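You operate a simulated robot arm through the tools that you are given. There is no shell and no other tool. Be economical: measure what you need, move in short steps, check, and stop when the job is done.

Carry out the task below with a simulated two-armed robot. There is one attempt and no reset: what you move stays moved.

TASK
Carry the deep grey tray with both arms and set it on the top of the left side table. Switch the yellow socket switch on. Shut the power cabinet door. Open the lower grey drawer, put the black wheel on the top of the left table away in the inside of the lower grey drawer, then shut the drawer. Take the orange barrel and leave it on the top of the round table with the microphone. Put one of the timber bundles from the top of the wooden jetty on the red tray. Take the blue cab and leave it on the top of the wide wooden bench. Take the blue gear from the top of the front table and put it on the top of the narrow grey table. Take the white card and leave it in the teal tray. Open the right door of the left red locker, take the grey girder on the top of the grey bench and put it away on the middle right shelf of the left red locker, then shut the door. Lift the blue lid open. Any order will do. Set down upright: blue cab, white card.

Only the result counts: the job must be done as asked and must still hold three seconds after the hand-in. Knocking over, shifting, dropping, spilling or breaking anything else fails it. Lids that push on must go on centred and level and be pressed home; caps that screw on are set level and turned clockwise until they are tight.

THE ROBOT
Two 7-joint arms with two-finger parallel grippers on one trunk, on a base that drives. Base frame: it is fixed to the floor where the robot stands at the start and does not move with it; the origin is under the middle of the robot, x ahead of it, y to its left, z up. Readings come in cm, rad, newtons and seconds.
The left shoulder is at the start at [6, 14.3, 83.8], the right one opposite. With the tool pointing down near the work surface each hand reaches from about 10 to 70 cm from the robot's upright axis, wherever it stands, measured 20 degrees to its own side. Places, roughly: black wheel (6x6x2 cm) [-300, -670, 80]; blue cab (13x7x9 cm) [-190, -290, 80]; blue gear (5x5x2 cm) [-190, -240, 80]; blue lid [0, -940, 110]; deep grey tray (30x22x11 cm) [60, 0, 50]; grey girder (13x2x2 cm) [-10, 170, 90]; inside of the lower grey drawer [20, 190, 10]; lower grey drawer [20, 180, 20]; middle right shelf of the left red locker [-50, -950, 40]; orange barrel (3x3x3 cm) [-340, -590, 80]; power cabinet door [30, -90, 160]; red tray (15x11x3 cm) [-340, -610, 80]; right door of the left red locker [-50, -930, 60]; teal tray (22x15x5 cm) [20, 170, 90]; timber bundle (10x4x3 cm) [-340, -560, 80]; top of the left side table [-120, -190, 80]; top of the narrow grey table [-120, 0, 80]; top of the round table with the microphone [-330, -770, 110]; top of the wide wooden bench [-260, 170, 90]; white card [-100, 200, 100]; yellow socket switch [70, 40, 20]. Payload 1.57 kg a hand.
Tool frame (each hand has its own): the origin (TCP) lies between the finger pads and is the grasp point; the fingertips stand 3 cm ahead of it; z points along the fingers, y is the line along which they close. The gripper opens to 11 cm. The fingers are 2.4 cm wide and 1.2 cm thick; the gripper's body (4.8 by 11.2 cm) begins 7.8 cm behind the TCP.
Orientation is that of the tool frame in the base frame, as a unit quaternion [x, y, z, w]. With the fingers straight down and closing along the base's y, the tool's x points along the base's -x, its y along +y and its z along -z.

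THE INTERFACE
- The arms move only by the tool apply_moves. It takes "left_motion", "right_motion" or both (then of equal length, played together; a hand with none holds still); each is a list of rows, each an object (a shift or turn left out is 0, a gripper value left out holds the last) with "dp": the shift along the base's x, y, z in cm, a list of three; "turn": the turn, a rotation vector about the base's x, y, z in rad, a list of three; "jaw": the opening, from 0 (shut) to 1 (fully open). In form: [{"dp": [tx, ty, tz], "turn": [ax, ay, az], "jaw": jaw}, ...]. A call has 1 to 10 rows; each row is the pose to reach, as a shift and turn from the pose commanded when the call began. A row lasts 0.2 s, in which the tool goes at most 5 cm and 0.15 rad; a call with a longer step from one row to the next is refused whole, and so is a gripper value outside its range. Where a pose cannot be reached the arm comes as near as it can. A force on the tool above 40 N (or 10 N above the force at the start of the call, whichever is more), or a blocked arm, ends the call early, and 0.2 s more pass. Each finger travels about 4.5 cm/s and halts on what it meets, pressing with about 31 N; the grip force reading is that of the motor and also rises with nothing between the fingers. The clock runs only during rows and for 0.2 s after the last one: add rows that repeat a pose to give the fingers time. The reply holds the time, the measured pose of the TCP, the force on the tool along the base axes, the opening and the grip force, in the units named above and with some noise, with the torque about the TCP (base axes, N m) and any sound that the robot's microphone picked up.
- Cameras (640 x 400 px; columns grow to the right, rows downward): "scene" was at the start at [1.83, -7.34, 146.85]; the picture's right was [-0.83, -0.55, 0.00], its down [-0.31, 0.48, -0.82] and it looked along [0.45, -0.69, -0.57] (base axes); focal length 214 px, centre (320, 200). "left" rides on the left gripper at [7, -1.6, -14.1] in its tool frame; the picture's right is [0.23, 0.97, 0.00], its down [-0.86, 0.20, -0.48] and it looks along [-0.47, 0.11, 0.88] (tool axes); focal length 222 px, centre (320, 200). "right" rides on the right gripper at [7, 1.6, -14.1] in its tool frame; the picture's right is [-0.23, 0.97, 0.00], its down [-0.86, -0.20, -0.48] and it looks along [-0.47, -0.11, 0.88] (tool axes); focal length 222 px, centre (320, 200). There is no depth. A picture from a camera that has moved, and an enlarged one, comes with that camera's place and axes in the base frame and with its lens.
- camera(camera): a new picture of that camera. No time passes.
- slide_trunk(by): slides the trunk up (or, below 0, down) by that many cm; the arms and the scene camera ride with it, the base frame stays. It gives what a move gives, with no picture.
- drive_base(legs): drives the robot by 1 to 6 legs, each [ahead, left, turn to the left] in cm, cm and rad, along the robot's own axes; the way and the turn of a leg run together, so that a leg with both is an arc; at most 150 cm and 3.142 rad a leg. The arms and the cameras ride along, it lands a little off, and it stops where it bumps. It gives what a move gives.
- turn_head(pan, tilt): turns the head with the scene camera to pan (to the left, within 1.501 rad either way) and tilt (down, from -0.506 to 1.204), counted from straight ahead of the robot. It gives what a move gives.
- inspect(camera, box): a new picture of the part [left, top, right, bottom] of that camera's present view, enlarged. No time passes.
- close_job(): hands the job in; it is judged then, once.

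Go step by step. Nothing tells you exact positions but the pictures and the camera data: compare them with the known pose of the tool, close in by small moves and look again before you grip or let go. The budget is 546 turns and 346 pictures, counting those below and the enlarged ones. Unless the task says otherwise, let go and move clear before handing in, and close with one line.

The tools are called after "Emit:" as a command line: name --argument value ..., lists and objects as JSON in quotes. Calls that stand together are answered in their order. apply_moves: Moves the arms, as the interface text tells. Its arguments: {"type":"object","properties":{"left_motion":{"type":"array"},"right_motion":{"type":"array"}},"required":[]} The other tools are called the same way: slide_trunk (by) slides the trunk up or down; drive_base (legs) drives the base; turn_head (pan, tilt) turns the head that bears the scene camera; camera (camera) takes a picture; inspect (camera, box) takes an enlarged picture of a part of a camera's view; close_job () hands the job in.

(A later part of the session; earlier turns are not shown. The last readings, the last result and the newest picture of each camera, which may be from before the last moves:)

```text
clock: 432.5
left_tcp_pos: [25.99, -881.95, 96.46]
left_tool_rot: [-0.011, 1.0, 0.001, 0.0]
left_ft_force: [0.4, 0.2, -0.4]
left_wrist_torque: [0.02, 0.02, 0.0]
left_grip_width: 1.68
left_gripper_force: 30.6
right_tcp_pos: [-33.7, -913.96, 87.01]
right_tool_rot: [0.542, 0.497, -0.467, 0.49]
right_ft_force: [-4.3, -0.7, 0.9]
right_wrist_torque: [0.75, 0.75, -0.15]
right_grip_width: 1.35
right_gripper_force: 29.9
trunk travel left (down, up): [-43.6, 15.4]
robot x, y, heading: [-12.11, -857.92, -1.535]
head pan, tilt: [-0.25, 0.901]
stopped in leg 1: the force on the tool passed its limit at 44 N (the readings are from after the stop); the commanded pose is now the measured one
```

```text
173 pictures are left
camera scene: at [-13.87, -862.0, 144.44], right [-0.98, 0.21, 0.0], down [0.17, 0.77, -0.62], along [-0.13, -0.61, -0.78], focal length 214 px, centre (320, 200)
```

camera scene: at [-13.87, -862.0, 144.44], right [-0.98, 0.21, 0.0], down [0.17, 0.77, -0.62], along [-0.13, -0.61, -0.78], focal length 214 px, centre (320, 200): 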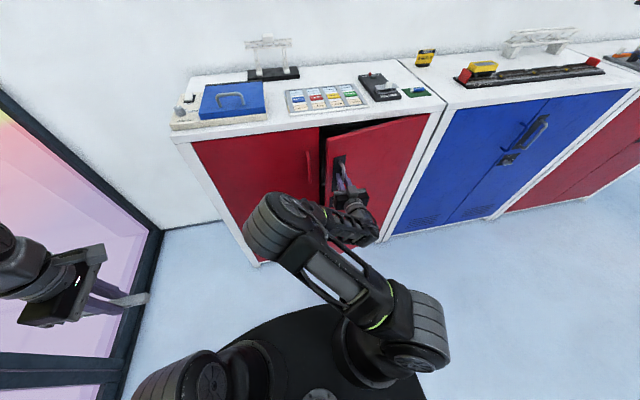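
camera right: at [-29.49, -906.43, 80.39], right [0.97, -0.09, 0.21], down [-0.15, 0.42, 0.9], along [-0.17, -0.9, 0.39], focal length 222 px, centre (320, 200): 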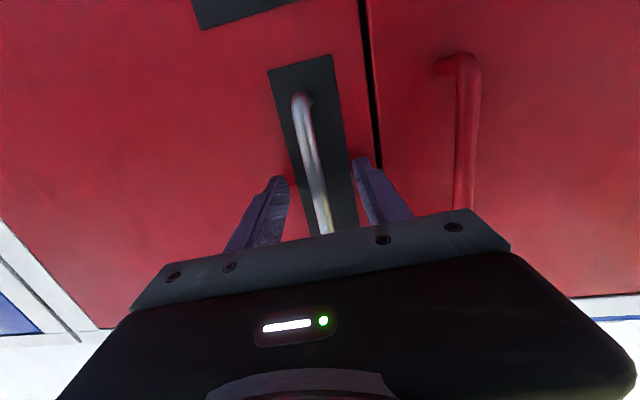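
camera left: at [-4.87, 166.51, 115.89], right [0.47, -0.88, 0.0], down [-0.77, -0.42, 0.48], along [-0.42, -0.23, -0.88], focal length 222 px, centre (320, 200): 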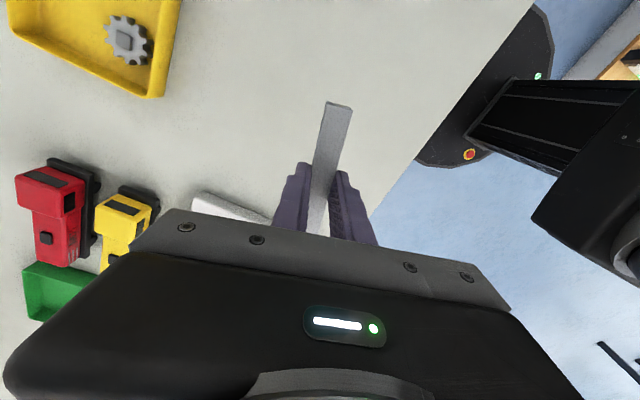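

Emit:
drive_base --legs '[[-5, -2, 0.06]]'

Emit:
drive_base --legs '[[-5, -3, 0.06]]'

Emit:
drive_base --legs '[[-5, -3, 0.06]]'

Emit:
camera --camera "scene"

```text
clock: 433.3
left_tcp_pos: [25.53, -878.88, 96.54]
left_tool_rot: [-0.023, 1.0, 0.002, 0.0]
left_ft_force: [0.2, -1.1, -0.2]
left_wrist_torque: [0.03, 0.03, -0.01]
left_grip_width: 1.68
left_gripper_force: 31.5
right_tcp_pos: [-34.15, -912.34, 87.18]
right_tool_rot: [0.54, 0.5, -0.468, 0.489]
right_ft_force: [-3.9, -0.9, -1.6]
right_wrist_torque: [0.75, 0.71, -0.16]
right_grip_width: 1.36
right_gripper_force: 29.9
trunk travel left (down, up): [-43.6, 15.4]
robot x, y, heading: [-13.12, -855.43, -1.514]
head pan, tilt: [-0.25, 0.901]
stopped in leg 1: the force on the tool passed its limit at 50 N (the readings are from after the stop); the commanded pose is now the measured one
```

```text
clock: 434.3
left_tcp_pos: [23.92, -873.76, 96.48]
left_tool_rot: [-0.045, 0.999, 0.002, 0.0]
left_ft_force: [-0.2, 0.0, -0.5]
left_wrist_torque: [0.03, -0.01, 0.0]
left_grip_width: 1.66
left_gripper_force: 30.7
right_tcp_pos: [-35.33, -909.7, 87.14]
right_tool_rot: [0.535, 0.506, -0.465, 0.492]
right_ft_force: [-3.7, -1.6, 0.1]
right_wrist_torque: [0.74, 0.7, -0.15]
right_grip_width: 1.33
right_gripper_force: 29.9
trunk travel left (down, up): [-43.6, 15.4]
robot x, y, heading: [-15.51, -852.35, -1.468]
head pan, tilt: [-0.25, 0.901]
stopped in leg 1: the force on the tool passed its limit at 45 N (the readings are from after the stop); the commanded pose is now the measured one
```

```text
clock: 435.2
left_tcp_pos: [22.21, -869.41, 96.39]
left_tool_rot: [-0.064, 0.998, 0.001, 0.0]
left_ft_force: [-0.4, -0.5, -0.6]
left_wrist_torque: [0.02, 0.0, 0.0]
left_grip_width: 1.68
left_gripper_force: 30.8
right_tcp_pos: [-36.46, -907.28, 87.17]
right_tool_rot: [0.531, 0.511, -0.462, 0.494]
right_ft_force: [-3.8, -2.0, -1.3]
right_wrist_torque: [0.7, 0.74, -0.15]
right_grip_width: 1.29
right_gripper_force: 30.3
trunk travel left (down, up): [-43.6, 15.4]
robot x, y, heading: [-18.6, -849.4, -1.432]
head pan, tilt: [-0.25, 0.901]
stopped in leg 1: the force on the tool passed its limit at 45 N (the readings are from after the stop); the commanded pose is now the measured one
```

```text
172 pictures are left
camera scene: at [-19.53, -853.64, 144.43], right [-0.99, 0.11, 0.0], down [0.08, 0.78, -0.62], along [-0.07, -0.62, -0.78], focal length 214 px, centre (320, 200)
```

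scene: 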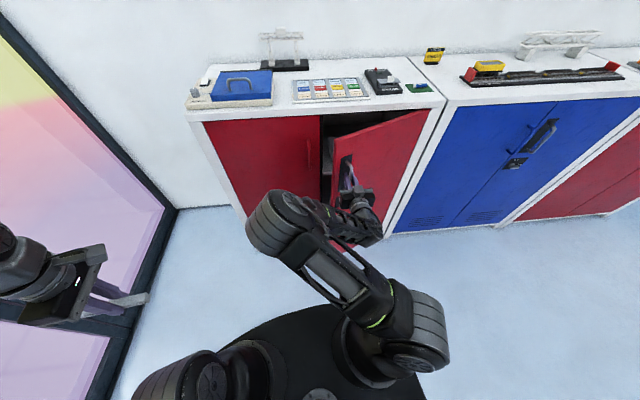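

The door is ~27° open. I release the handle and will sweep the door open from its inner side with closed fingers.

Emit:
apply_moves --right_motion '[{"jaw": 0.4}, {"jaw": 0.4}, {"jaw": 0.4}, {"jaw": 0.4}]'

Emit:
drive_base --legs '[[-10, 0, 0]]'

Emit:
apply_moves --right_motion '[{"dp": [3, 0, 0], "jaw": 0}, {"dp": [6, 0, 0]}, {"dp": [9, 0, 0]}, {"dp": [12, -1, 0]}]'

Emit:
camera --camera "right"

Emit:
camera --camera "scene"

```text
clock: 436.2
left_tcp_pos: [22.17, -869.2, 96.51]
left_tool_rot: [-0.064, 0.998, 0.001, 0.0]
left_ft_force: [-0.4, -0.2, 0.1]
left_wrist_torque: [0.01, 0.03, -0.02]
left_grip_width: 1.67
left_gripper_force: 31.5
right_tcp_pos: [-36.22, -907.36, 87.23]
right_tool_rot: [0.529, 0.511, -0.461, 0.497]
right_ft_force: [-0.2, 0.3, 0.4]
right_wrist_torque: [-0.02, -0.01, 0.04]
right_grip_width: 4.37
right_gripper_force: 0.1
trunk travel left (down, up): [-43.6, 15.4]
robot x, y, heading: [-18.1, -849.0, -1.43]
head pan, tilt: [-0.25, 0.901]
```

```text
clock: 437.4
left_tcp_pos: [20.79, -859.44, 96.61]
left_tool_rot: [-0.063, 0.998, 0.001, 0.0]
left_ft_force: [0.5, 0.3, 0.4]
left_wrist_torque: [-0.04, -0.01, 0.0]
left_grip_width: 1.7
left_gripper_force: 31.3
right_tcp_pos: [-37.71, -897.37, 87.18]
right_tool_rot: [0.531, 0.51, -0.46, 0.496]
right_ft_force: [0.0, 0.1, 0.3]
right_wrist_torque: [0.02, 0.04, -0.02]
right_grip_width: 4.38
right_gripper_force: 0.1
trunk travel left (down, up): [-43.6, 15.4]
robot x, y, heading: [-20.08, -839.22, -1.429]
head pan, tilt: [-0.25, 0.901]
```

```text
clock: 438.4
left_tcp_pos: [20.75, -859.36, 96.53]
left_tool_rot: [-0.063, 0.998, 0.001, 0.0]
left_ft_force: [0.3, 0.1, 0.2]
left_wrist_torque: [-0.01, 0.03, 0.01]
left_grip_width: 1.65
left_gripper_force: 30.8
right_tcp_pos: [-25.69, -898.51, 87.43]
right_tool_rot: [0.53, 0.511, -0.461, 0.496]
right_ft_force: [-0.7, -0.9, -0.1]
right_wrist_torque: [0.0, -0.01, 0.02]
right_grip_width: 0.0
right_gripper_force: 21.0
trunk travel left (down, up): [-43.6, 15.4]
robot x, y, heading: [-19.89, -839.01, -1.425]
head pan, tilt: [-0.25, 0.901]
```

```text
171 pictures are left
camera right: at [-24.04, -883.66, 81.74], right [0.96, -0.01, 0.28], down [-0.25, 0.4, 0.88], along [-0.12, -0.92, 0.38], focal length 222 px, centre (320, 200)
```

right: 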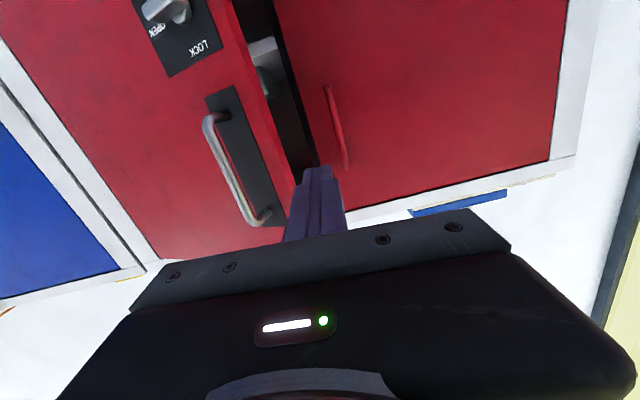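

```text
170 pictures are left
camera scene: at [-20.93, -843.78, 144.43], right [-0.99, 0.11, 0.0], down [0.08, 0.78, -0.62], along [-0.07, -0.62, -0.78], focal length 214 px, centre (320, 200)
```

scene: 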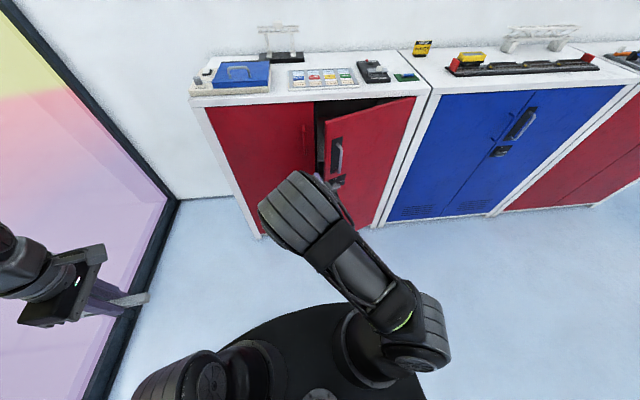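

I angle the hand toward the gap and insert the closed fingers behind the door's edge.

Emit:
apply_moves --right_motion '[{"dp": [0.5, 0, 0], "turn": [0, 0, -0.13]}, {"dp": [1, 0, 0], "turn": [0, 0, -0.26]}, {"dp": [1.2, -0.5, 0], "turn": [0, 0, -0.39]}, {"dp": [1.2, -1.5, 0], "turn": [0, 0, -0.5]}, {"dp": [-0.7, -5, 0], "turn": [0, 0, -0.5]}, {"dp": [-2.6, -8.5, 0], "turn": [0, 0, -0.5]}]'

Emit:
camera --camera "right"

```text
clock: 439.8
left_tcp_pos: [20.77, -859.51, 96.39]
left_tool_rot: [-0.065, 0.998, 0.001, -0.001]
left_ft_force: [0.5, 0.5, -0.1]
left_wrist_torque: [-0.01, 0.0, -0.02]
left_grip_width: 1.67
left_gripper_force: 31.1
right_tcp_pos: [-28.41, -906.94, 87.21]
right_tool_rot: [0.64, 0.364, -0.569, 0.366]
right_ft_force: [0.2, 0.0, 0.3]
right_wrist_torque: [0.03, 0.02, 0.01]
right_grip_width: 0.03
right_gripper_force: 21.1
trunk travel left (down, up): [-43.6, 15.4]
robot x, y, heading: [-19.63, -839.71, -1.428]
head pan, tilt: [-0.25, 0.901]
```

```text
169 pictures are left
camera right: at [-19.84, -894.82, 81.53], right [0.84, -0.46, 0.28], down [-0.03, 0.47, 0.88], along [-0.54, -0.75, 0.38], focal length 222 px, centre (320, 200)
```

right: 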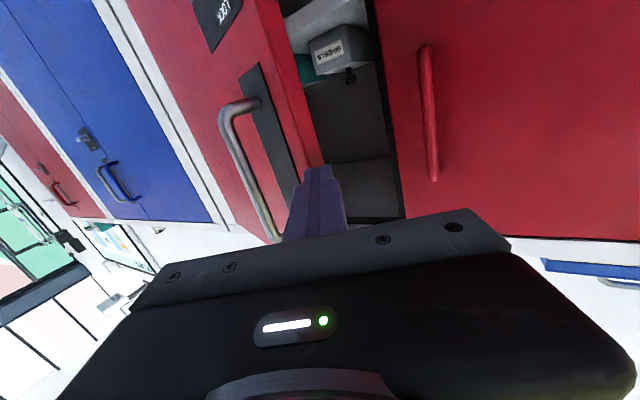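

Emit:
apply_moves --right_motion '[{"dp": [1.8, -1, 0]}, {"dp": [0.4, -4.2, 0]}, {"dp": [-1.4, -7.5, 0]}, {"dp": [-2.6, -9.6, 0]}]'

Emit:
camera --camera "right"

```text
clock: 440.8
left_tcp_pos: [20.68, -859.4, 96.62]
left_tool_rot: [-0.064, 0.998, 0.002, 0.0]
left_ft_force: [-0.7, 0.5, -0.1]
left_wrist_torque: [-0.03, -0.01, 0.0]
left_grip_width: 1.63
left_gripper_force: 31.2
right_tcp_pos: [-31.07, -916.7, 87.36]
right_tool_rot: [0.64, 0.364, -0.569, 0.366]
right_ft_force: [0.3, -0.8, 0.0]
right_wrist_torque: [0.0, 0.01, -0.01]
right_grip_width: 0.01
right_gripper_force: 20.9
trunk travel left (down, up): [-43.6, 15.4]
robot x, y, heading: [-19.58, -839.18, -1.429]
head pan, tilt: [-0.25, 0.901]
```

```text
168 pictures are left
camera right: at [-22.37, -904.56, 81.68], right [0.84, -0.46, 0.28], down [-0.03, 0.47, 0.88], along [-0.54, -0.75, 0.39], focal length 222 px, centre (320, 200)
```

right: 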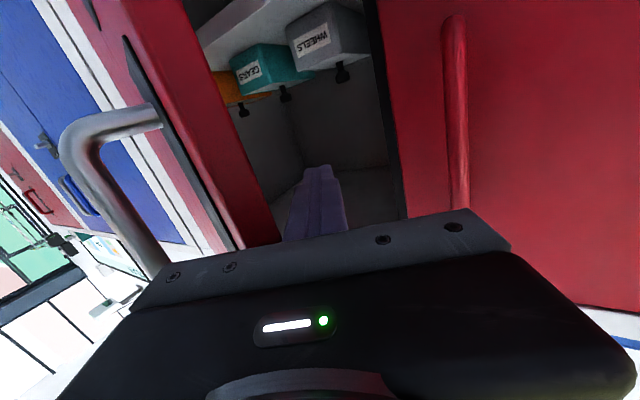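

The fingers are behind the door. I sweep toward −x/+y to open it wider.

Emit:
apply_moves --right_motion '[{"dp": [-3.5, 1, 0]}, {"dp": [-7, 2.5, 0]}, {"dp": [-10.5, 4.5, 0]}, {"dp": [-14, 7, 0]}, {"dp": [-17.5, 10, 0]}, {"dp": [-20.5, 13.5, 0]}, {"dp": [-23, 17, 0]}]'

Emit:
camera --camera "scene"

```text
clock: 441.2
left_tcp_pos: [20.76, -859.4, 96.49]
left_tool_rot: [-0.065, 0.998, 0.002, -0.001]
left_ft_force: [-0.9, 0.0, -0.5]
left_wrist_torque: [0.01, -0.02, 0.02]
left_grip_width: 1.67
left_gripper_force: 30.9
right_tcp_pos: [-31.86, -915.87, 87.36]
right_tool_rot: [0.636, 0.373, -0.562, 0.375]
right_ft_force: [7.9, 3.9, 5.3]
right_wrist_torque: [0.26, 0.12, -0.59]
right_grip_width: 0.0
right_gripper_force: 21.1
trunk travel left (down, up): [-43.6, 15.4]
robot x, y, heading: [-19.36, -838.93, -1.43]
head pan, tilt: [-0.25, 0.901]
stopped in row 2 (right hand): the force on the tool passed its limit at 53 N (the readings are from after the stop); the commanded pose is now the measured one
```

```text
167 pictures are left
camera scene: at [-20.93, -843.75, 144.45], right [-0.99, 0.1, 0.0], down [0.08, 0.78, -0.62], along [-0.07, -0.62, -0.78], focal length 214 px, centre (320, 200)
```

scene: 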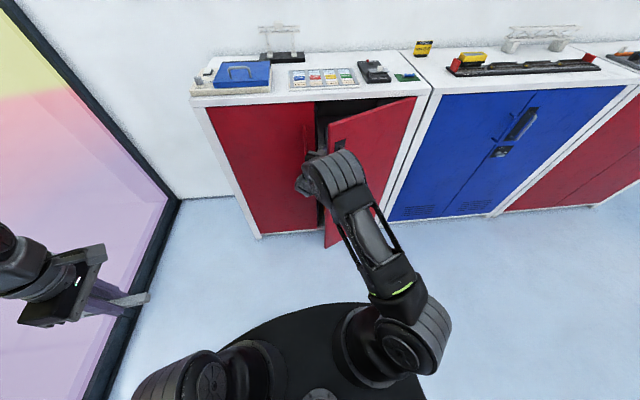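

The push should go along the door's normal, mostly +y, and slower. I retry.

Emit:
apply_moves --right_motion '[{"dp": [-0.3, 1.2, 0]}, {"dp": [-0.8, 2.4, 0]}, {"dp": [-1.4, 3.6, 0]}, {"dp": [-2, 4.8, 0]}, {"dp": [-2.7, 6, 0]}, {"dp": [-3.4, 7.2, 0]}, {"dp": [-4.2, 8.4, 0]}, {"dp": [-5, 9.6, 0]}]'

Emit:
camera --camera "scene"

```text
clock: 443.0
left_tcp_pos: [20.81, -859.26, 96.6]
left_tool_rot: [-0.065, 0.998, 0.001, 0.0]
left_ft_force: [-0.5, 0.5, 0.1]
left_wrist_torque: [0.02, -0.02, 0.02]
left_grip_width: 1.69
left_gripper_force: 30.9
right_tcp_pos: [-37.24, -906.23, 87.22]
right_tool_rot: [0.638, 0.372, -0.562, 0.372]
right_ft_force: [0.5, -0.7, -0.2]
right_wrist_torque: [-0.01, 0.0, -0.01]
right_grip_width: 0.04
right_gripper_force: 21.7
trunk travel left (down, up): [-43.6, 15.4]
robot x, y, heading: [-19.55, -838.83, -1.426]
head pan, tilt: [-0.25, 0.901]
```

```text
166 pictures are left
camera scene: at [-20.91, -843.76, 144.43], right [-0.99, 0.11, 0.0], down [0.08, 0.78, -0.62], along [-0.07, -0.62, -0.78], focal length 214 px, centre (320, 200)
```

scene: 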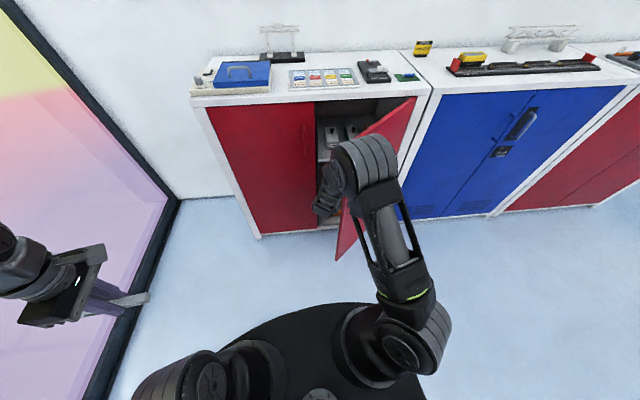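

Working well. I continue along the rotating normal.

Emit:
apply_moves --right_motion '[{"dp": [-1, 1.2, 0]}, {"dp": [-2.1, 2.3, 0]}, {"dp": [-3.3, 3.3, 0]}, {"dp": [-4.6, 4.2, 0]}, {"dp": [-6, 5, 0]}, {"dp": [-7.5, 5.7, 0]}, {"dp": [-9, 6.3, 0]}, {"dp": [-10.5, 6.8, 0]}, {"dp": [-12, 7.2, 0]}, {"dp": [-13.5, 7.5, 0]}]'

Emit:
camera --camera "scene"

```text
clock: 444.4
left_tcp_pos: [20.91, -859.3, 96.58]
left_tool_rot: [-0.065, 0.998, 0.0, -0.001]
left_ft_force: [0.6, 0.2, 0.1]
left_wrist_torque: [-0.01, -0.04, -0.02]
left_grip_width: 1.67
left_gripper_force: 30.9
right_tcp_pos: [-44.25, -900.24, 87.19]
right_tool_rot: [0.636, 0.376, -0.559, 0.375]
right_ft_force: [9.1, 10.4, 5.3]
right_wrist_torque: [0.07, 0.16, -0.67]
right_grip_width: 0.0
right_gripper_force: 21.2
trunk travel left (down, up): [-43.6, 15.4]
robot x, y, heading: [-19.74, -839.33, -1.423]
head pan, tilt: [-0.25, 0.901]
stopped in row 7 (right hand): the force on the tool passed its limit at 45 N (the readings are from after the stop); the commanded pose is now the measured one
```

```text
165 pictures are left
camera scene: at [-20.72, -843.5, 144.47], right [-0.99, 0.1, 0.0], down [0.08, 0.78, -0.62], along [-0.07, -0.62, -0.78], focal length 214 px, centre (320, 200)
```

scene: 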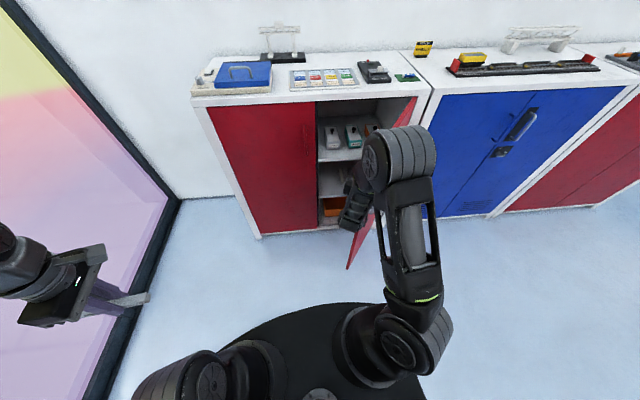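

Emit:
apply_moves --right_motion '[{"dp": [-0.8, 0.7, 0]}, {"dp": [-1.8, 1.4, 0]}, {"dp": [-3, 2, 0]}, {"dp": [-4.2, 2.5, 0]}, {"dp": [-5.5, 3, 0]}, {"dp": [-7, 3.4, 0]}, {"dp": [-8.5, 3.7, 0]}, {"dp": [-10, 4, 0]}, {"dp": [-11.5, 4.2, 0]}, {"dp": [-13, 4.3, 0]}]'

Emit:
camera --camera "scene"

```text
clock: 445.5
left_tcp_pos: [21.03, -859.03, 96.51]
left_tool_rot: [-0.065, 0.998, 0.0, 0.0]
left_ft_force: [0.1, -0.2, -0.2]
left_wrist_torque: [-0.02, 0.06, -0.01]
left_grip_width: 1.66
left_gripper_force: 31.0
right_tcp_pos: [-48.68, -897.27, 87.23]
right_tool_rot: [0.637, 0.376, -0.56, 0.373]
right_ft_force: [9.4, 17.8, 11.0]
right_wrist_torque: [0.43, 0.22, -0.76]
right_grip_width: 0.01
right_gripper_force: 20.9
trunk travel left (down, up): [-43.6, 15.4]
robot x, y, heading: [-19.64, -839.05, -1.428]
head pan, tilt: [-0.25, 0.901]
stopped in row 5 (right hand): the force on the tool passed its limit at 44 N (the readings are from after the stop); the commanded pose is now the measured one
```

```text
164 pictures are left
camera scene: at [-20.64, -843.33, 144.47], right [-0.99, 0.11, 0.0], down [0.08, 0.78, -0.62], along [-0.07, -0.62, -0.78], focal length 214 px, centre (320, 200)
```

scene: 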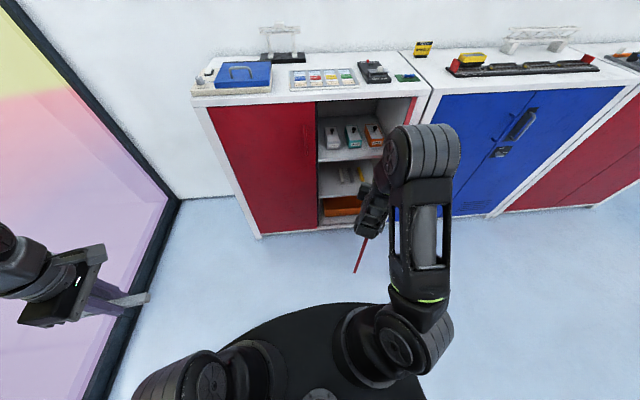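

Emit:
apply_moves --right_motion '[{"dp": [-1, 0, 0]}, {"dp": [-2.2, 0, 0]}, {"dp": [-3.5, 0.2, 0]}, {"dp": [-5, 0.4, 0]}, {"dp": [-6.5, 0.5, 0]}, {"dp": [-8, 0.6, 0]}, {"dp": [-10, 0.6, 0]}]'

Emit:
camera --camera "scene"

```text
clock: 445.9
left_tcp_pos: [20.99, -858.98, 96.56]
left_tool_rot: [-0.065, 0.998, 0.0, -0.001]
left_ft_force: [-0.5, 0.0, -0.7]
left_wrist_torque: [0.0, 0.0, 0.0]
left_grip_width: 1.67
left_gripper_force: 30.6
right_tcp_pos: [-48.84, -897.15, 87.12]
right_tool_rot: [0.637, 0.379, -0.558, 0.373]
right_ft_force: [11.4, 19.0, 11.8]
right_wrist_torque: [0.44, 0.32, -0.79]
right_grip_width: 0.0
right_gripper_force: 21.4
trunk travel left (down, up): [-43.6, 15.4]
robot x, y, heading: [-19.45, -839.09, -1.432]
head pan, tilt: [-0.25, 0.901]
stopped in row 1 (right hand): the force on the tool passed its limit at 45 N (the readings are from after the stop); the commanded pose is now the measured one
```

```text
163 pictures are left
camera scene: at [-20.61, -843.24, 144.46], right [-0.99, 0.11, 0.0], down [0.08, 0.78, -0.62], along [-0.07, -0.62, -0.78], focal length 214 px, centre (320, 200)
```

scene: 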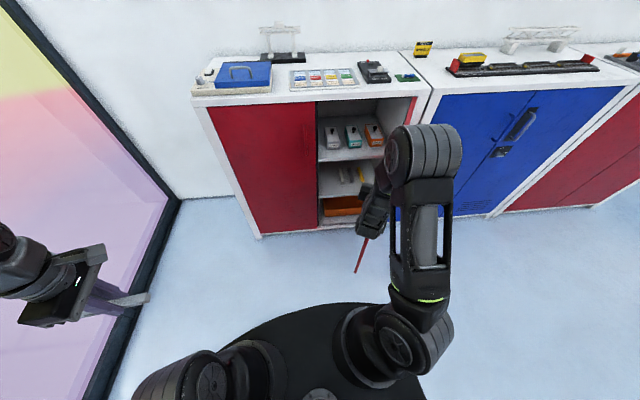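

The door stands about 83° open, wide enough. I retract the right hand and raise it out of the way, then look into the locker.

Emit:
apply_moves --right_motion '[{"dp": [2, 1, 0]}, {"dp": [4, 4, 0]}, {"dp": [6, 8, 0]}, {"dp": [6, 12, 0]}, {"dp": [6, 14, 3]}, {"dp": [6, 14, 7]}, {"dp": [6, 14, 11]}, {"dp": [6, 14, 15]}]'

Emit:
turn_head --pan -0.3 --tilt 0.8

Emit:
camera --camera "scene"

```text
clock: 447.7
left_tcp_pos: [20.86, -859.15, 96.64]
left_tool_rot: [-0.066, 0.998, 0.001, 0.0]
left_ft_force: [0.2, 0.6, -0.5]
left_wrist_torque: [0.0, -0.02, 0.0]
left_grip_width: 1.66
left_gripper_force: 31.2
right_tcp_pos: [-38.67, -891.64, 104.04]
right_tool_rot: [0.64, 0.379, -0.556, 0.371]
right_ft_force: [-0.4, -0.9, 0.1]
right_wrist_torque: [-0.02, -0.01, -0.02]
right_grip_width: 0.04
right_gripper_force: 21.1
right hand out of reach, approached as far as the arm can: row 3, 4, 5, 6, 7, 8
trunk travel left (down, up): [-43.6, 15.4]
robot x, y, heading: [-19.26, -838.75, -1.428]
head pan, tilt: [-0.25, 0.901]
```

```text
clock: 448.3
left_tcp_pos: [20.86, -859.35, 96.54]
left_tool_rot: [-0.066, 0.998, 0.002, 0.0]
left_ft_force: [-0.4, -0.5, -0.2]
left_wrist_torque: [0.02, 0.01, 0.02]
left_grip_width: 1.65
left_gripper_force: 30.6
right_tcp_pos: [-38.71, -891.66, 104.06]
right_tool_rot: [0.639, 0.378, -0.558, 0.372]
right_ft_force: [0.7, -0.4, 0.1]
right_wrist_torque: [0.0, -0.01, -0.03]
right_grip_width: 0.01
right_gripper_force: 21.3
trunk travel left (down, up): [-43.6, 15.4]
robot x, y, heading: [-19.49, -838.92, -1.422]
head pan, tilt: [-0.3, 0.799]
```

```text
162 pictures are left
camera scene: at [-21.3, -844.1, 145.22], right [-0.99, 0.15, 0.0], down [0.11, 0.71, -0.7], along [-0.11, -0.69, -0.72], focal length 214 px, centre (320, 200)
```

scene: 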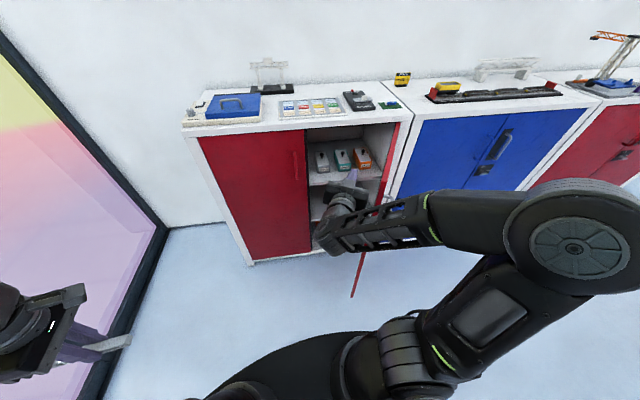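

I back off, straighten up, and shift right so the left hand faces the opening; the right hand goes back to pointing down.

Emit:
drive_base --legs '[[-22, 0, 0], [0, 0, -0.145], [0, -38, 0]]'

Emit:
apply_moves --right_motion '[{"dp": [0, 0, 0], "turn": [0.12, -0.086, 0]}, {"dp": [0, 0, 0], "turn": [0.24, -0.172, 0]}, {"dp": [0, 0, 0], "turn": [0.36, -0.258, 0]}, {"dp": [0, 0, 0], "turn": [0.48, -0.344, 0]}, {"dp": [0, 0, 0], "turn": [0.6, -0.43, 0]}, {"dp": [0, 0, 0], "turn": [0.72, -0.516, 0]}, {"dp": [0, 0, 0], "turn": [0.84, -0.602, 0]}, {"dp": [0, 0, 0], "turn": [0.96, -0.688, 0]}, {"dp": [0, 0, 0], "turn": [1.08, -0.774, 0]}, {"dp": [0, 0, 0], "turn": [1.2, -0.86, 0]}]'

Emit:
turn_head --pan 0.1 --tilt 0.8

Emit:
camera --camera "scene"

```text
clock: 452.6
left_tcp_pos: [-22.95, -843.04, 96.49]
left_tool_rot: [0.004, 1.0, 0.002, 0.0]
left_ft_force: [-0.3, 0.7, -1.2]
left_wrist_torque: [0.0, -0.02, 0.01]
left_grip_width: 1.65
left_gripper_force: 31.1
right_tcp_pos: [-86.38, -867.1, 104.12]
right_tool_rot: [0.663, 0.332, -0.583, 0.332]
right_ft_force: [-0.6, -0.1, 0.2]
right_wrist_torque: [0.0, 0.0, 0.01]
right_grip_width: 0.0
right_gripper_force: 21.4
trunk travel left (down, up): [-43.6, 15.4]
robot x, y, heading: [-60.23, -817.72, -1.564]
head pan, tilt: [-0.3, 0.799]
```

```text
clock: 454.8
left_tcp_pos: [-22.92, -843.2, 96.49]
left_tool_rot: [0.004, 1.0, 0.003, 0.0]
left_ft_force: [-0.1, -0.4, -0.6]
left_wrist_torque: [-0.01, -0.03, -0.01]
left_grip_width: 1.67
left_gripper_force: 30.6
right_tcp_pos: [-86.23, -866.5, 101.82]
right_tool_rot: [0.901, 0.434, 0.012, 0.015]
right_ft_force: [0.5, -0.4, 0.3]
right_wrist_torque: [0.01, -0.03, 0.0]
right_grip_width: 0.05
right_gripper_force: 21.3
right hand out of reach, approached as far as the arm can: row 10
trunk travel left (down, up): [-43.6, 15.4]
robot x, y, heading: [-60.07, -817.86, -1.567]
head pan, tilt: [-0.3, 0.799]
```

```text
clock: 455.7
left_tcp_pos: [-22.87, -843.13, 96.54]
left_tool_rot: [0.004, 1.0, 0.001, 0.0]
left_ft_force: [0.6, 0.7, -0.3]
left_wrist_torque: [0.03, 0.0, -0.05]
left_grip_width: 1.66
left_gripper_force: 31.4
right_tcp_pos: [-86.1, -866.6, 101.93]
right_tool_rot: [0.9, 0.435, 0.009, 0.018]
right_ft_force: [-0.9, 0.9, 0.2]
right_wrist_torque: [0.02, -0.01, 0.05]
right_grip_width: 0.01
right_gripper_force: 21.1
trunk travel left (down, up): [-43.6, 15.4]
robot x, y, heading: [-59.99, -817.92, -1.566]
head pan, tilt: [0.099, 0.799]
```

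```text
161 pictures are left
camera scene: at [-59.37, -822.61, 145.22], right [-0.99, -0.1, 0.0], down [-0.07, 0.71, -0.7], along [0.07, -0.69, -0.72], focal length 214 px, centre (320, 200)
```

scene: 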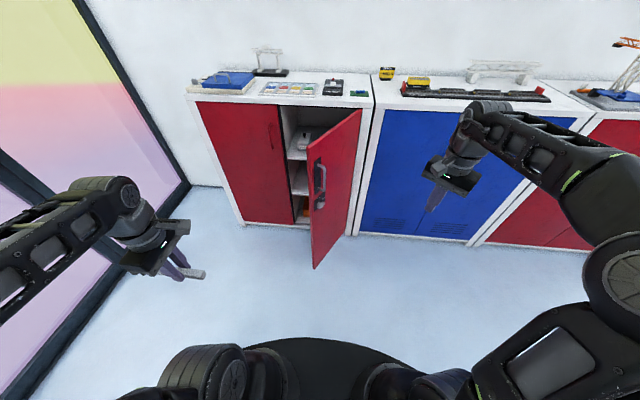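

From here the door is seen to be only ~57° open. I'll push it further with the right hand pointing down, fingers behind the door's top inner edge. I move closer and go over the door.

Emit:
drive_base --legs '[[24, 0, 0]]'

Emit:
apply_moves --right_motion '[{"dp": [3, -1, 3]}, {"dp": [7, -3, 4]}, {"dp": [11.5, -5, 4]}, {"dp": [16, -7, 4]}, {"dp": [20.5, -9, 4]}, {"dp": [25, -11, 4]}, {"dp": [29.5, -13, 4]}, {"dp": [34, -14, 4]}, {"dp": [38.5, -14, 4]}, {"dp": [43, -14, 4]}]'

Emit:
camera --camera "scene"

Emit:
camera --camera "right"

```text
clock: 457.5
left_tcp_pos: [-22.68, -867.38, 96.52]
left_tool_rot: [0.003, 1.0, 0.002, 0.001]
left_ft_force: [0.8, -0.9, -0.1]
left_wrist_torque: [-0.03, 0.0, 0.01]
left_grip_width: 1.69
left_gripper_force: 30.6
right_tcp_pos: [-85.83, -890.73, 101.83]
right_tool_rot: [0.901, 0.434, 0.009, 0.017]
right_ft_force: [0.3, -1.0, 0.0]
right_wrist_torque: [0.02, -0.02, 0.01]
right_grip_width: 0.0
right_gripper_force: 21.2
trunk travel left (down, up): [-43.6, 15.4]
robot x, y, heading: [-59.98, -841.78, -1.56]
head pan, tilt: [0.099, 0.799]
```

```text
clock: 459.7
left_tcp_pos: [-22.56, -867.22, 96.59]
left_tool_rot: [0.004, 1.0, 0.002, -0.001]
left_ft_force: [-0.2, -0.1, 0.3]
left_wrist_torque: [0.05, 0.03, -0.02]
left_grip_width: 1.68
left_gripper_force: 30.5
right_tcp_pos: [-48.15, -896.92, 95.57]
right_tool_rot: [0.9, 0.434, 0.012, 0.035]
right_ft_force: [0.2, -0.1, -0.2]
right_wrist_torque: [0.03, 0.06, 0.02]
right_grip_width: 0.0
right_gripper_force: 21.9
right hand out of reach, approached as far as the arm can: row 1, 2, 3, 4, 5, 6, 7, 8, 9, 10
trunk travel left (down, up): [-43.6, 15.4]
robot x, y, heading: [-59.71, -841.37, -1.567]
head pan, tilt: [0.099, 0.799]
```

```text
160 pictures are left
camera scene: at [-59.03, -846.8, 145.22], right [-0.99, -0.11, 0.0], down [-0.08, 0.71, -0.7], along [0.07, -0.69, -0.72], focal length 214 px, centre (320, 200)
```

scene: 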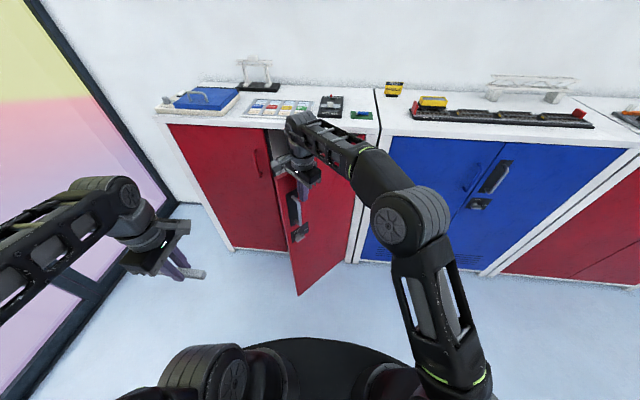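

```text
159 pictures are left
camera right: at [-43.19, -891.61, 109.77], right [0.62, -0.78, 0.07], down [-0.71, -0.52, 0.47], along [-0.33, -0.34, -0.88], focal length 222 px, centre (320, 200)
```

right: 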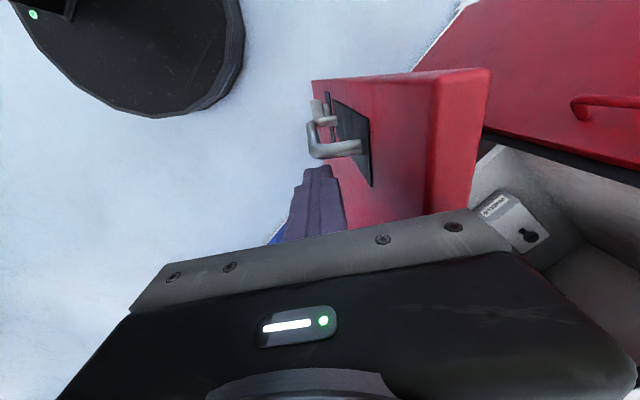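

The reach limit pulled the hand down in front of the door and nudged it. I raise the trunk so the hand clears the door top, then go to the inner side.

Emit:
slide_trunk --by 15

Emit:
apply_moves --right_motion '[{"dp": [3, -1, 0]}, {"dp": [7, -3, 0]}, {"dp": [10, -6, 0]}, {"dp": [12, -9, 0]}, {"dp": [12, -11, 0]}]'

Emit:
camera --camera "right"

```text
clock: 461.4
left_tcp_pos: [-22.72, -867.07, 111.51]
left_tool_rot: [0.003, 1.0, 0.001, 0.0]
left_ft_force: [-0.7, -0.1, -0.3]
left_wrist_torque: [0.02, -0.01, -0.03]
left_grip_width: 1.7
left_gripper_force: 31.4
right_tcp_pos: [-48.26, -897.0, 110.71]
right_tool_rot: [0.9, 0.434, 0.012, 0.035]
right_ft_force: [0.8, -0.2, -0.2]
right_wrist_torque: [0.02, 0.01, -0.01]
right_grip_width: 0.02
right_gripper_force: 21.5
trunk travel left (down, up): [-58.6, 0.4]
robot x, y, heading: [-60.21, -841.8, -1.566]
head pan, tilt: [0.099, 0.799]
```

```text
clock: 462.6
left_tcp_pos: [-22.65, -867.22, 111.4]
left_tool_rot: [0.003, 1.0, 0.002, 0.0]
left_ft_force: [0.1, 0.1, 0.3]
left_wrist_torque: [0.01, 0.03, -0.02]
left_grip_width: 1.68
left_gripper_force: 30.8
right_tcp_pos: [-42.5, -897.92, 105.85]
right_tool_rot: [0.9, 0.433, 0.014, 0.04]
right_ft_force: [1.1, 1.1, 4.9]
right_wrist_torque: [-0.04, -0.02, -0.01]
right_grip_width: 0.03
right_gripper_force: 21.6
right hand out of reach, approached as far as the arm can: row 1, 2, 3, 4, 5
trunk travel left (down, up): [-58.6, 0.4]
robot x, y, heading: [-59.97, -841.79, -1.564]
head pan, tilt: [0.099, 0.799]
```

```text
158 pictures are left
camera right: at [-37.54, -892.48, 119.95], right [0.62, -0.78, 0.08], down [-0.72, -0.52, 0.47], along [-0.32, -0.35, -0.88], focal length 222 px, centre (320, 200)
```

right: 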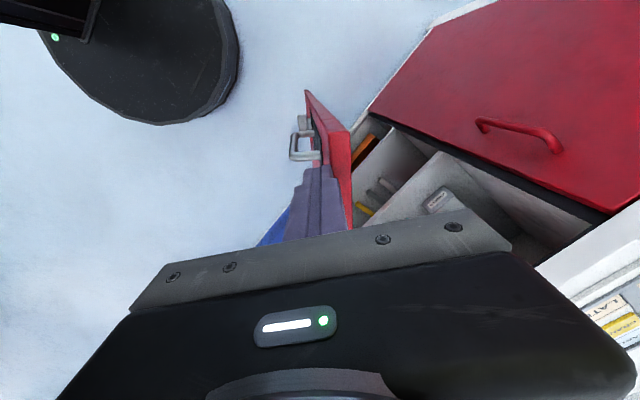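

Emit:
apply_moves --right_motion '[{"dp": [0, 1, 0], "turn": [0, 0, 0.14]}, {"dp": [0, 1, 0], "turn": [0, 0, 0.28]}, {"dp": [0, 1, 0], "turn": [0, 0, 0.42]}, {"dp": [0, 1, 0], "turn": [0, 0, 0.56]}, {"dp": [0, 1, 0], "turn": [0, 0, 0.68]}, {"dp": [3, -1, 0], "turn": [0, 0, 0.68]}, {"dp": [6, -4, 0], "turn": [0, 0, 0.68]}, {"dp": [7, -8, 0], "turn": [0, 0, 0.68]}]'

Emit:
camera --camera "right"

```text
clock: 464.0
left_tcp_pos: [-22.73, -867.31, 111.48]
left_tool_rot: [0.003, 1.0, 0.001, 0.0]
left_ft_force: [0.7, -0.3, 0.0]
left_wrist_torque: [-0.04, 0.06, 0.01]
left_grip_width: 1.69
left_gripper_force: 31.1
right_tcp_pos: [-41.94, -897.64, 105.77]
right_tool_rot: [0.706, 0.707, 0.017, 0.043]
right_ft_force: [-1.9, -3.1, 11.1]
right_wrist_torque: [-0.16, -0.06, -0.1]
right_grip_width: 0.02
right_gripper_force: 21.2
right hand out of reach, approached as far as the arm can: row 4, 5, 6
trunk travel left (down, up): [-58.6, 0.4]
robot x, y, heading: [-60.08, -841.96, -1.571]
head pan, tilt: [0.099, 0.799]
stopped in row 6 (right hand): the force on the tool passed its limit at 47 N (the readings are from after the stop); the commanded pose is now the measured one
```

```text
157 pictures are left
camera right: at [-41.52, -889.96, 119.69], right [0.97, -0.22, 0.09], down [-0.24, -0.84, 0.49], along [-0.03, -0.5, -0.87], focal length 222 px, centre (320, 200)
```

right: 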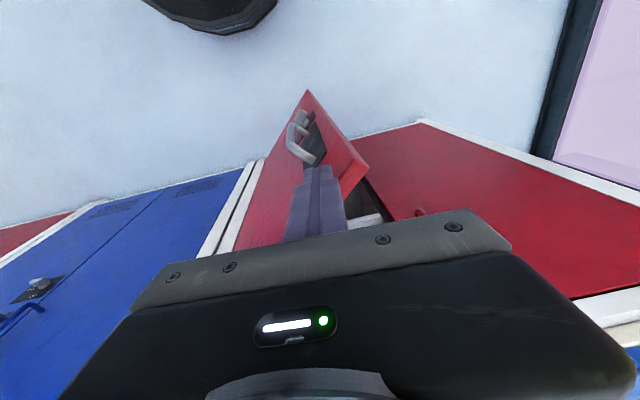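

The door's top is higher than I thought and this reach is poor. I'll redo the inner push with the horizontal hand that worked before: back off and reposition to the left.

Emit:
apply_moves --right_motion '[{"dp": [0, 2, 1]}, {"dp": [-2, 6, 1]}, {"dp": [-5, 9, 0]}, {"dp": [-9, 11, 0]}, {"dp": [-13, 12, -1]}, {"dp": [-17, 12, -2]}, {"dp": [-21, 12, -3]}, {"dp": [-25, 12, -3]}]'

Emit:
drive_base --legs '[[-20, 0, 0], [0, 45, 0]]'

Emit:
slide_trunk --by -15

Emit:
camera --camera "scene"

```text
clock: 465.8
left_tcp_pos: [-22.71, -867.19, 111.67]
left_tool_rot: [0.005, 1.0, 0.001, 0.0]
left_ft_force: [-0.2, 0.1, 0.0]
left_wrist_torque: [-0.01, -0.01, 0.02]
left_grip_width: 1.68
left_gripper_force: 30.7
right_tcp_pos: [-67.15, -885.36, 102.44]
right_tool_rot: [0.705, 0.707, 0.019, 0.042]
right_ft_force: [-0.5, -0.3, -1.0]
right_wrist_torque: [-0.02, 0.01, -0.01]
right_grip_width: 0.0
right_gripper_force: 21.1
trunk travel left (down, up): [-58.6, 0.4]
robot x, y, heading: [-60.13, -841.68, -1.563]
head pan, tilt: [0.099, 0.799]
```

```text
clock: 469.8
left_tcp_pos: [22.83, -846.7, 111.46]
left_tool_rot: [0.004, 1.0, 0.002, 0.0]
left_ft_force: [0.8, 0.1, -0.3]
left_wrist_torque: [0.0, -0.01, 0.01]
left_grip_width: 1.7
left_gripper_force: 31.2
right_tcp_pos: [-21.47, -864.84, 102.51]
right_tool_rot: [0.706, 0.707, 0.018, 0.041]
right_ft_force: [0.1, -0.7, -0.2]
right_wrist_torque: [-0.02, 0.01, -0.01]
right_grip_width: 0.0
right_gripper_force: 21.5
trunk travel left (down, up): [-58.6, 0.4]
robot x, y, heading: [-14.67, -821.34, -1.562]
head pan, tilt: [0.099, 0.799]
```

```text
clock: 471.5
left_tcp_pos: [22.83, -846.69, 96.53]
left_tool_rot: [0.005, 1.0, 0.001, -0.001]
left_ft_force: [-0.3, 0.8, -0.5]
left_wrist_torque: [-0.02, 0.05, -0.06]
left_grip_width: 1.68
left_gripper_force: 31.4
right_tcp_pos: [-21.46, -865.05, 87.55]
right_tool_rot: [0.706, 0.706, 0.018, 0.041]
right_ft_force: [-0.3, -1.0, 0.7]
right_wrist_torque: [0.02, -0.01, -0.03]
right_grip_width: 0.0
right_gripper_force: 21.1
trunk travel left (down, up): [-43.6, 15.4]
robot x, y, heading: [-14.49, -821.05, -1.563]
head pan, tilt: [0.099, 0.799]
```

```text
156 pictures are left
camera scene: at [-13.73, -826.22, 145.23], right [-0.99, -0.11, 0.0], down [-0.08, 0.71, -0.7], along [0.07, -0.69, -0.72], focal length 214 px, centre (320, 200)
```

scene: 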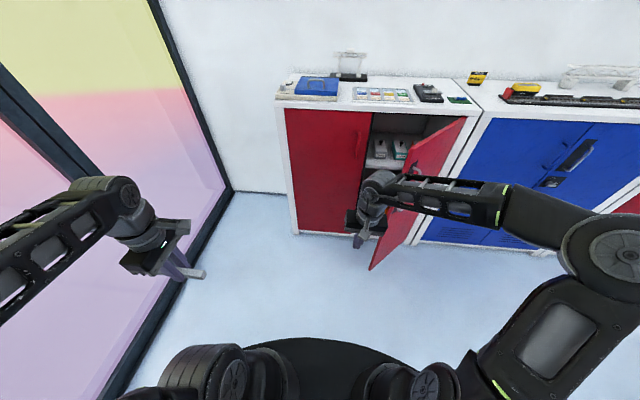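

I rotate the right hand to horizontal, pointing toward −y/−x, then look.

Emit:
apply_moves --right_motion '[{"dp": [0, -1, 0], "turn": [-0.128, 0.074, 0]}, {"dp": [0, -2, 0], "turn": [-0.256, 0.148, 0]}, {"dp": [0, -3, 0], "turn": [-0.384, 0.222, 0]}, {"dp": [0, -4, 0], "turn": [-0.512, 0.296, 0]}, {"dp": [0, -5, 0], "turn": [-0.64, 0.37, 0]}, {"dp": [0, -6, 0], "turn": [-0.768, 0.444, 0]}, {"dp": [0, -7, 0], "turn": [-0.896, 0.518, 0]}, {"dp": [0, -8, 0], "turn": [-1.024, 0.592, 0]}, {"dp": [0, -9, 0], "turn": [-1.152, 0.666, 0]}, {"dp": [0, -10, 0], "turn": [-1.28, 0.74, 0]}]'

Emit:
drive_base --legs '[[20, 0, 0]]'

Emit:
camera --camera "right"

```text
clock: 473.7
left_tcp_pos: [22.78, -846.66, 96.54]
left_tool_rot: [0.004, 1.0, 0.002, 0.0]
left_ft_force: [-0.6, -0.6, 0.4]
left_wrist_torque: [-0.01, 0.0, 0.01]
left_grip_width: 1.66
left_gripper_force: 31.1
right_tcp_pos: [-21.48, -875.12, 87.64]
right_tool_rot: [-0.503, -0.545, 0.638, -0.205]
right_ft_force: [-0.3, 0.1, 0.2]
right_wrist_torque: [0.04, 0.01, 0.0]
right_grip_width: 0.01
right_gripper_force: 21.5
trunk travel left (down, up): [-43.6, 15.4]
robot x, y, heading: [-14.73, -821.26, -1.563]
head pan, tilt: [0.099, 0.799]
```

```text
clock: 475.3
left_tcp_pos: [22.82, -867.14, 96.52]
left_tool_rot: [0.004, 1.0, 0.002, 0.0]
left_ft_force: [0.3, 0.7, -0.3]
left_wrist_torque: [-0.01, 0.03, 0.02]
left_grip_width: 1.64
left_gripper_force: 31.1
right_tcp_pos: [-21.41, -895.43, 87.47]
right_tool_rot: [-0.503, -0.547, 0.637, -0.204]
right_ft_force: [0.1, 0.8, 0.0]
right_wrist_torque: [-0.02, -0.04, -0.03]
right_grip_width: 0.02
right_gripper_force: 21.1
trunk travel left (down, up): [-43.6, 15.4]
robot x, y, heading: [-14.55, -841.63, -1.567]
head pan, tilt: [0.099, 0.799]
```

```text
155 pictures are left
camera right: at [-17.02, -881.11, 82.17], right [0.88, -0.38, -0.28], down [0.39, 0.25, 0.89], along [-0.27, -0.89, 0.36], focal length 222 px, centre (320, 200)
```

right: 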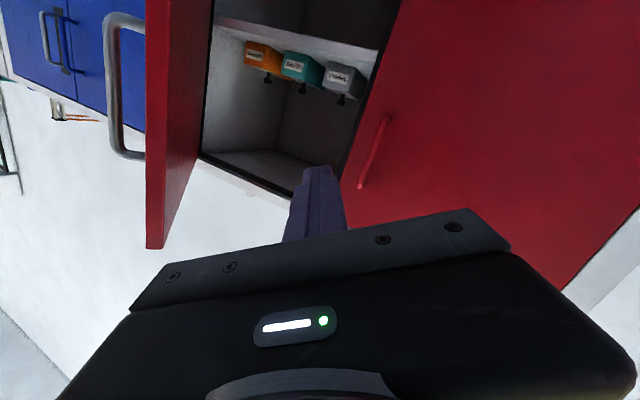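

The fingers are inside of the door now. I move slightly in and strafe the base right so the hand pushes the door wide open.

Emit:
drive_base --legs '[[4, 0, 0], [0, -18, 0]]'

Emit:
camera --camera "scene"

Emit:
camera --camera "right"

```text
clock: 477.3
left_tcp_pos: [4.4, -871.15, 96.61]
left_tool_rot: [0.004, 1.0, 0.002, 0.0]
left_ft_force: [-0.6, -1.1, -1.1]
left_wrist_torque: [0.0, -0.01, 0.0]
left_grip_width: 1.68
left_gripper_force: 31.1
right_tcp_pos: [-39.75, -899.42, 87.43]
right_tool_rot: [-0.503, -0.547, 0.637, -0.204]
right_ft_force: [0.2, 0.1, 0.0]
right_wrist_torque: [-0.02, 0.02, 0.0]
right_grip_width: 0.0
right_gripper_force: 21.5
trunk travel left (down, up): [-43.6, 15.4]
robot x, y, heading: [-32.5, -845.39, -1.558]
head pan, tilt: [0.099, 0.799]
```

```text
154 pictures are left
camera scene: at [-32.0, -850.61, 145.23], right [-0.99, -0.1, 0.0], down [-0.07, 0.71, -0.7], along [0.07, -0.69, -0.72], focal length 214 px, centre (320, 200)
```

scene: 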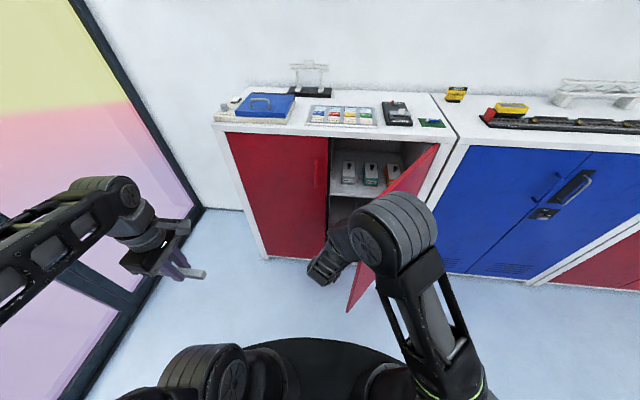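

```text
153 pictures are left
camera right: at [-35.34, -885.1, 82.19], right [0.88, -0.38, -0.28], down [0.39, 0.25, 0.89], along [-0.27, -0.89, 0.36], focal length 222 px, centre (320, 200)
```

right: 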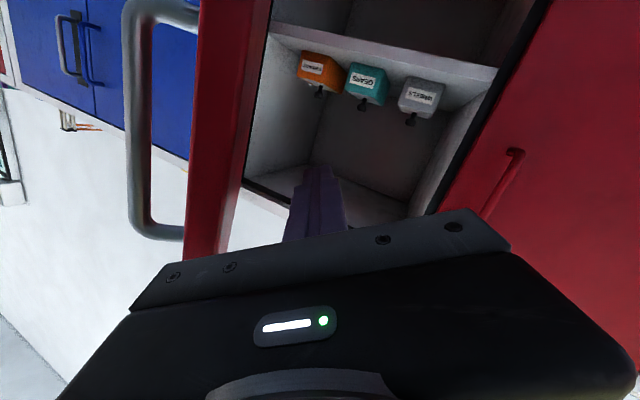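

Close to contact. I continue strafing right to push it.

Emit:
drive_base --legs '[[0, -10, 0]]'

Emit:
drive_base --legs '[[0, -10, 0]]'

Emit:
camera --camera "right"

```text
clock: 478.3
left_tcp_pos: [-0.78, -871.17, 96.59]
left_tool_rot: [0.004, 1.0, 0.003, 0.001]
left_ft_force: [0.2, -0.6, -0.8]
left_wrist_torque: [0.01, 0.01, 0.0]
left_grip_width: 1.68
left_gripper_force: 30.5
right_tcp_pos: [-44.74, -899.29, 87.49]
right_tool_rot: [-0.501, -0.55, 0.635, -0.207]
right_ft_force: [0.6, -0.2, 0.2]
right_wrist_torque: [0.0, 0.01, -0.04]
right_grip_width: 0.0
right_gripper_force: 21.3
trunk travel left (down, up): [-43.6, 15.4]
robot x, y, heading: [-38.38, -845.88, -1.566]
head pan, tilt: [0.099, 0.799]
stopped in leg 1: the force on the tool passed its limit at 60 N (the readings are from after the stop); the commanded pose is now the measured one
```

```text
clock: 479.1
left_tcp_pos: [-2.39, -870.95, 96.52]
left_tool_rot: [0.003, 1.0, 0.003, 0.001]
left_ft_force: [0.1, 0.6, 0.0]
left_wrist_torque: [-0.03, 0.02, 0.0]
left_grip_width: 1.65
left_gripper_force: 31.3
right_tcp_pos: [-45.14, -898.82, 87.66]
right_tool_rot: [-0.495, -0.556, 0.633, -0.214]
right_ft_force: [5.9, 9.0, 3.5]
right_wrist_torque: [-0.2, 0.3, -0.46]
right_grip_width: 0.0
right_gripper_force: 21.4
trunk travel left (down, up): [-43.6, 15.4]
robot x, y, heading: [-39.77, -845.48, -1.562]
head pan, tilt: [0.099, 0.799]
stopped in leg 1: the robot was blocked; the commanded pose is now the measured one
```

```text
152 pictures are left
camera right: at [-41.13, -884.31, 82.21], right [0.89, -0.35, -0.28], down [0.38, 0.26, 0.89], along [-0.24, -0.9, 0.36], focal length 222 px, centre (320, 200)
```

right: 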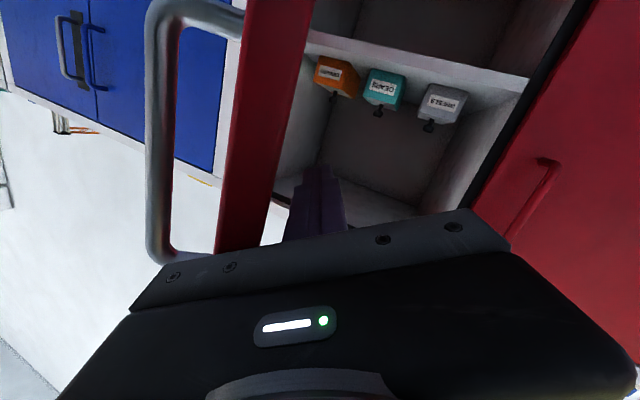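

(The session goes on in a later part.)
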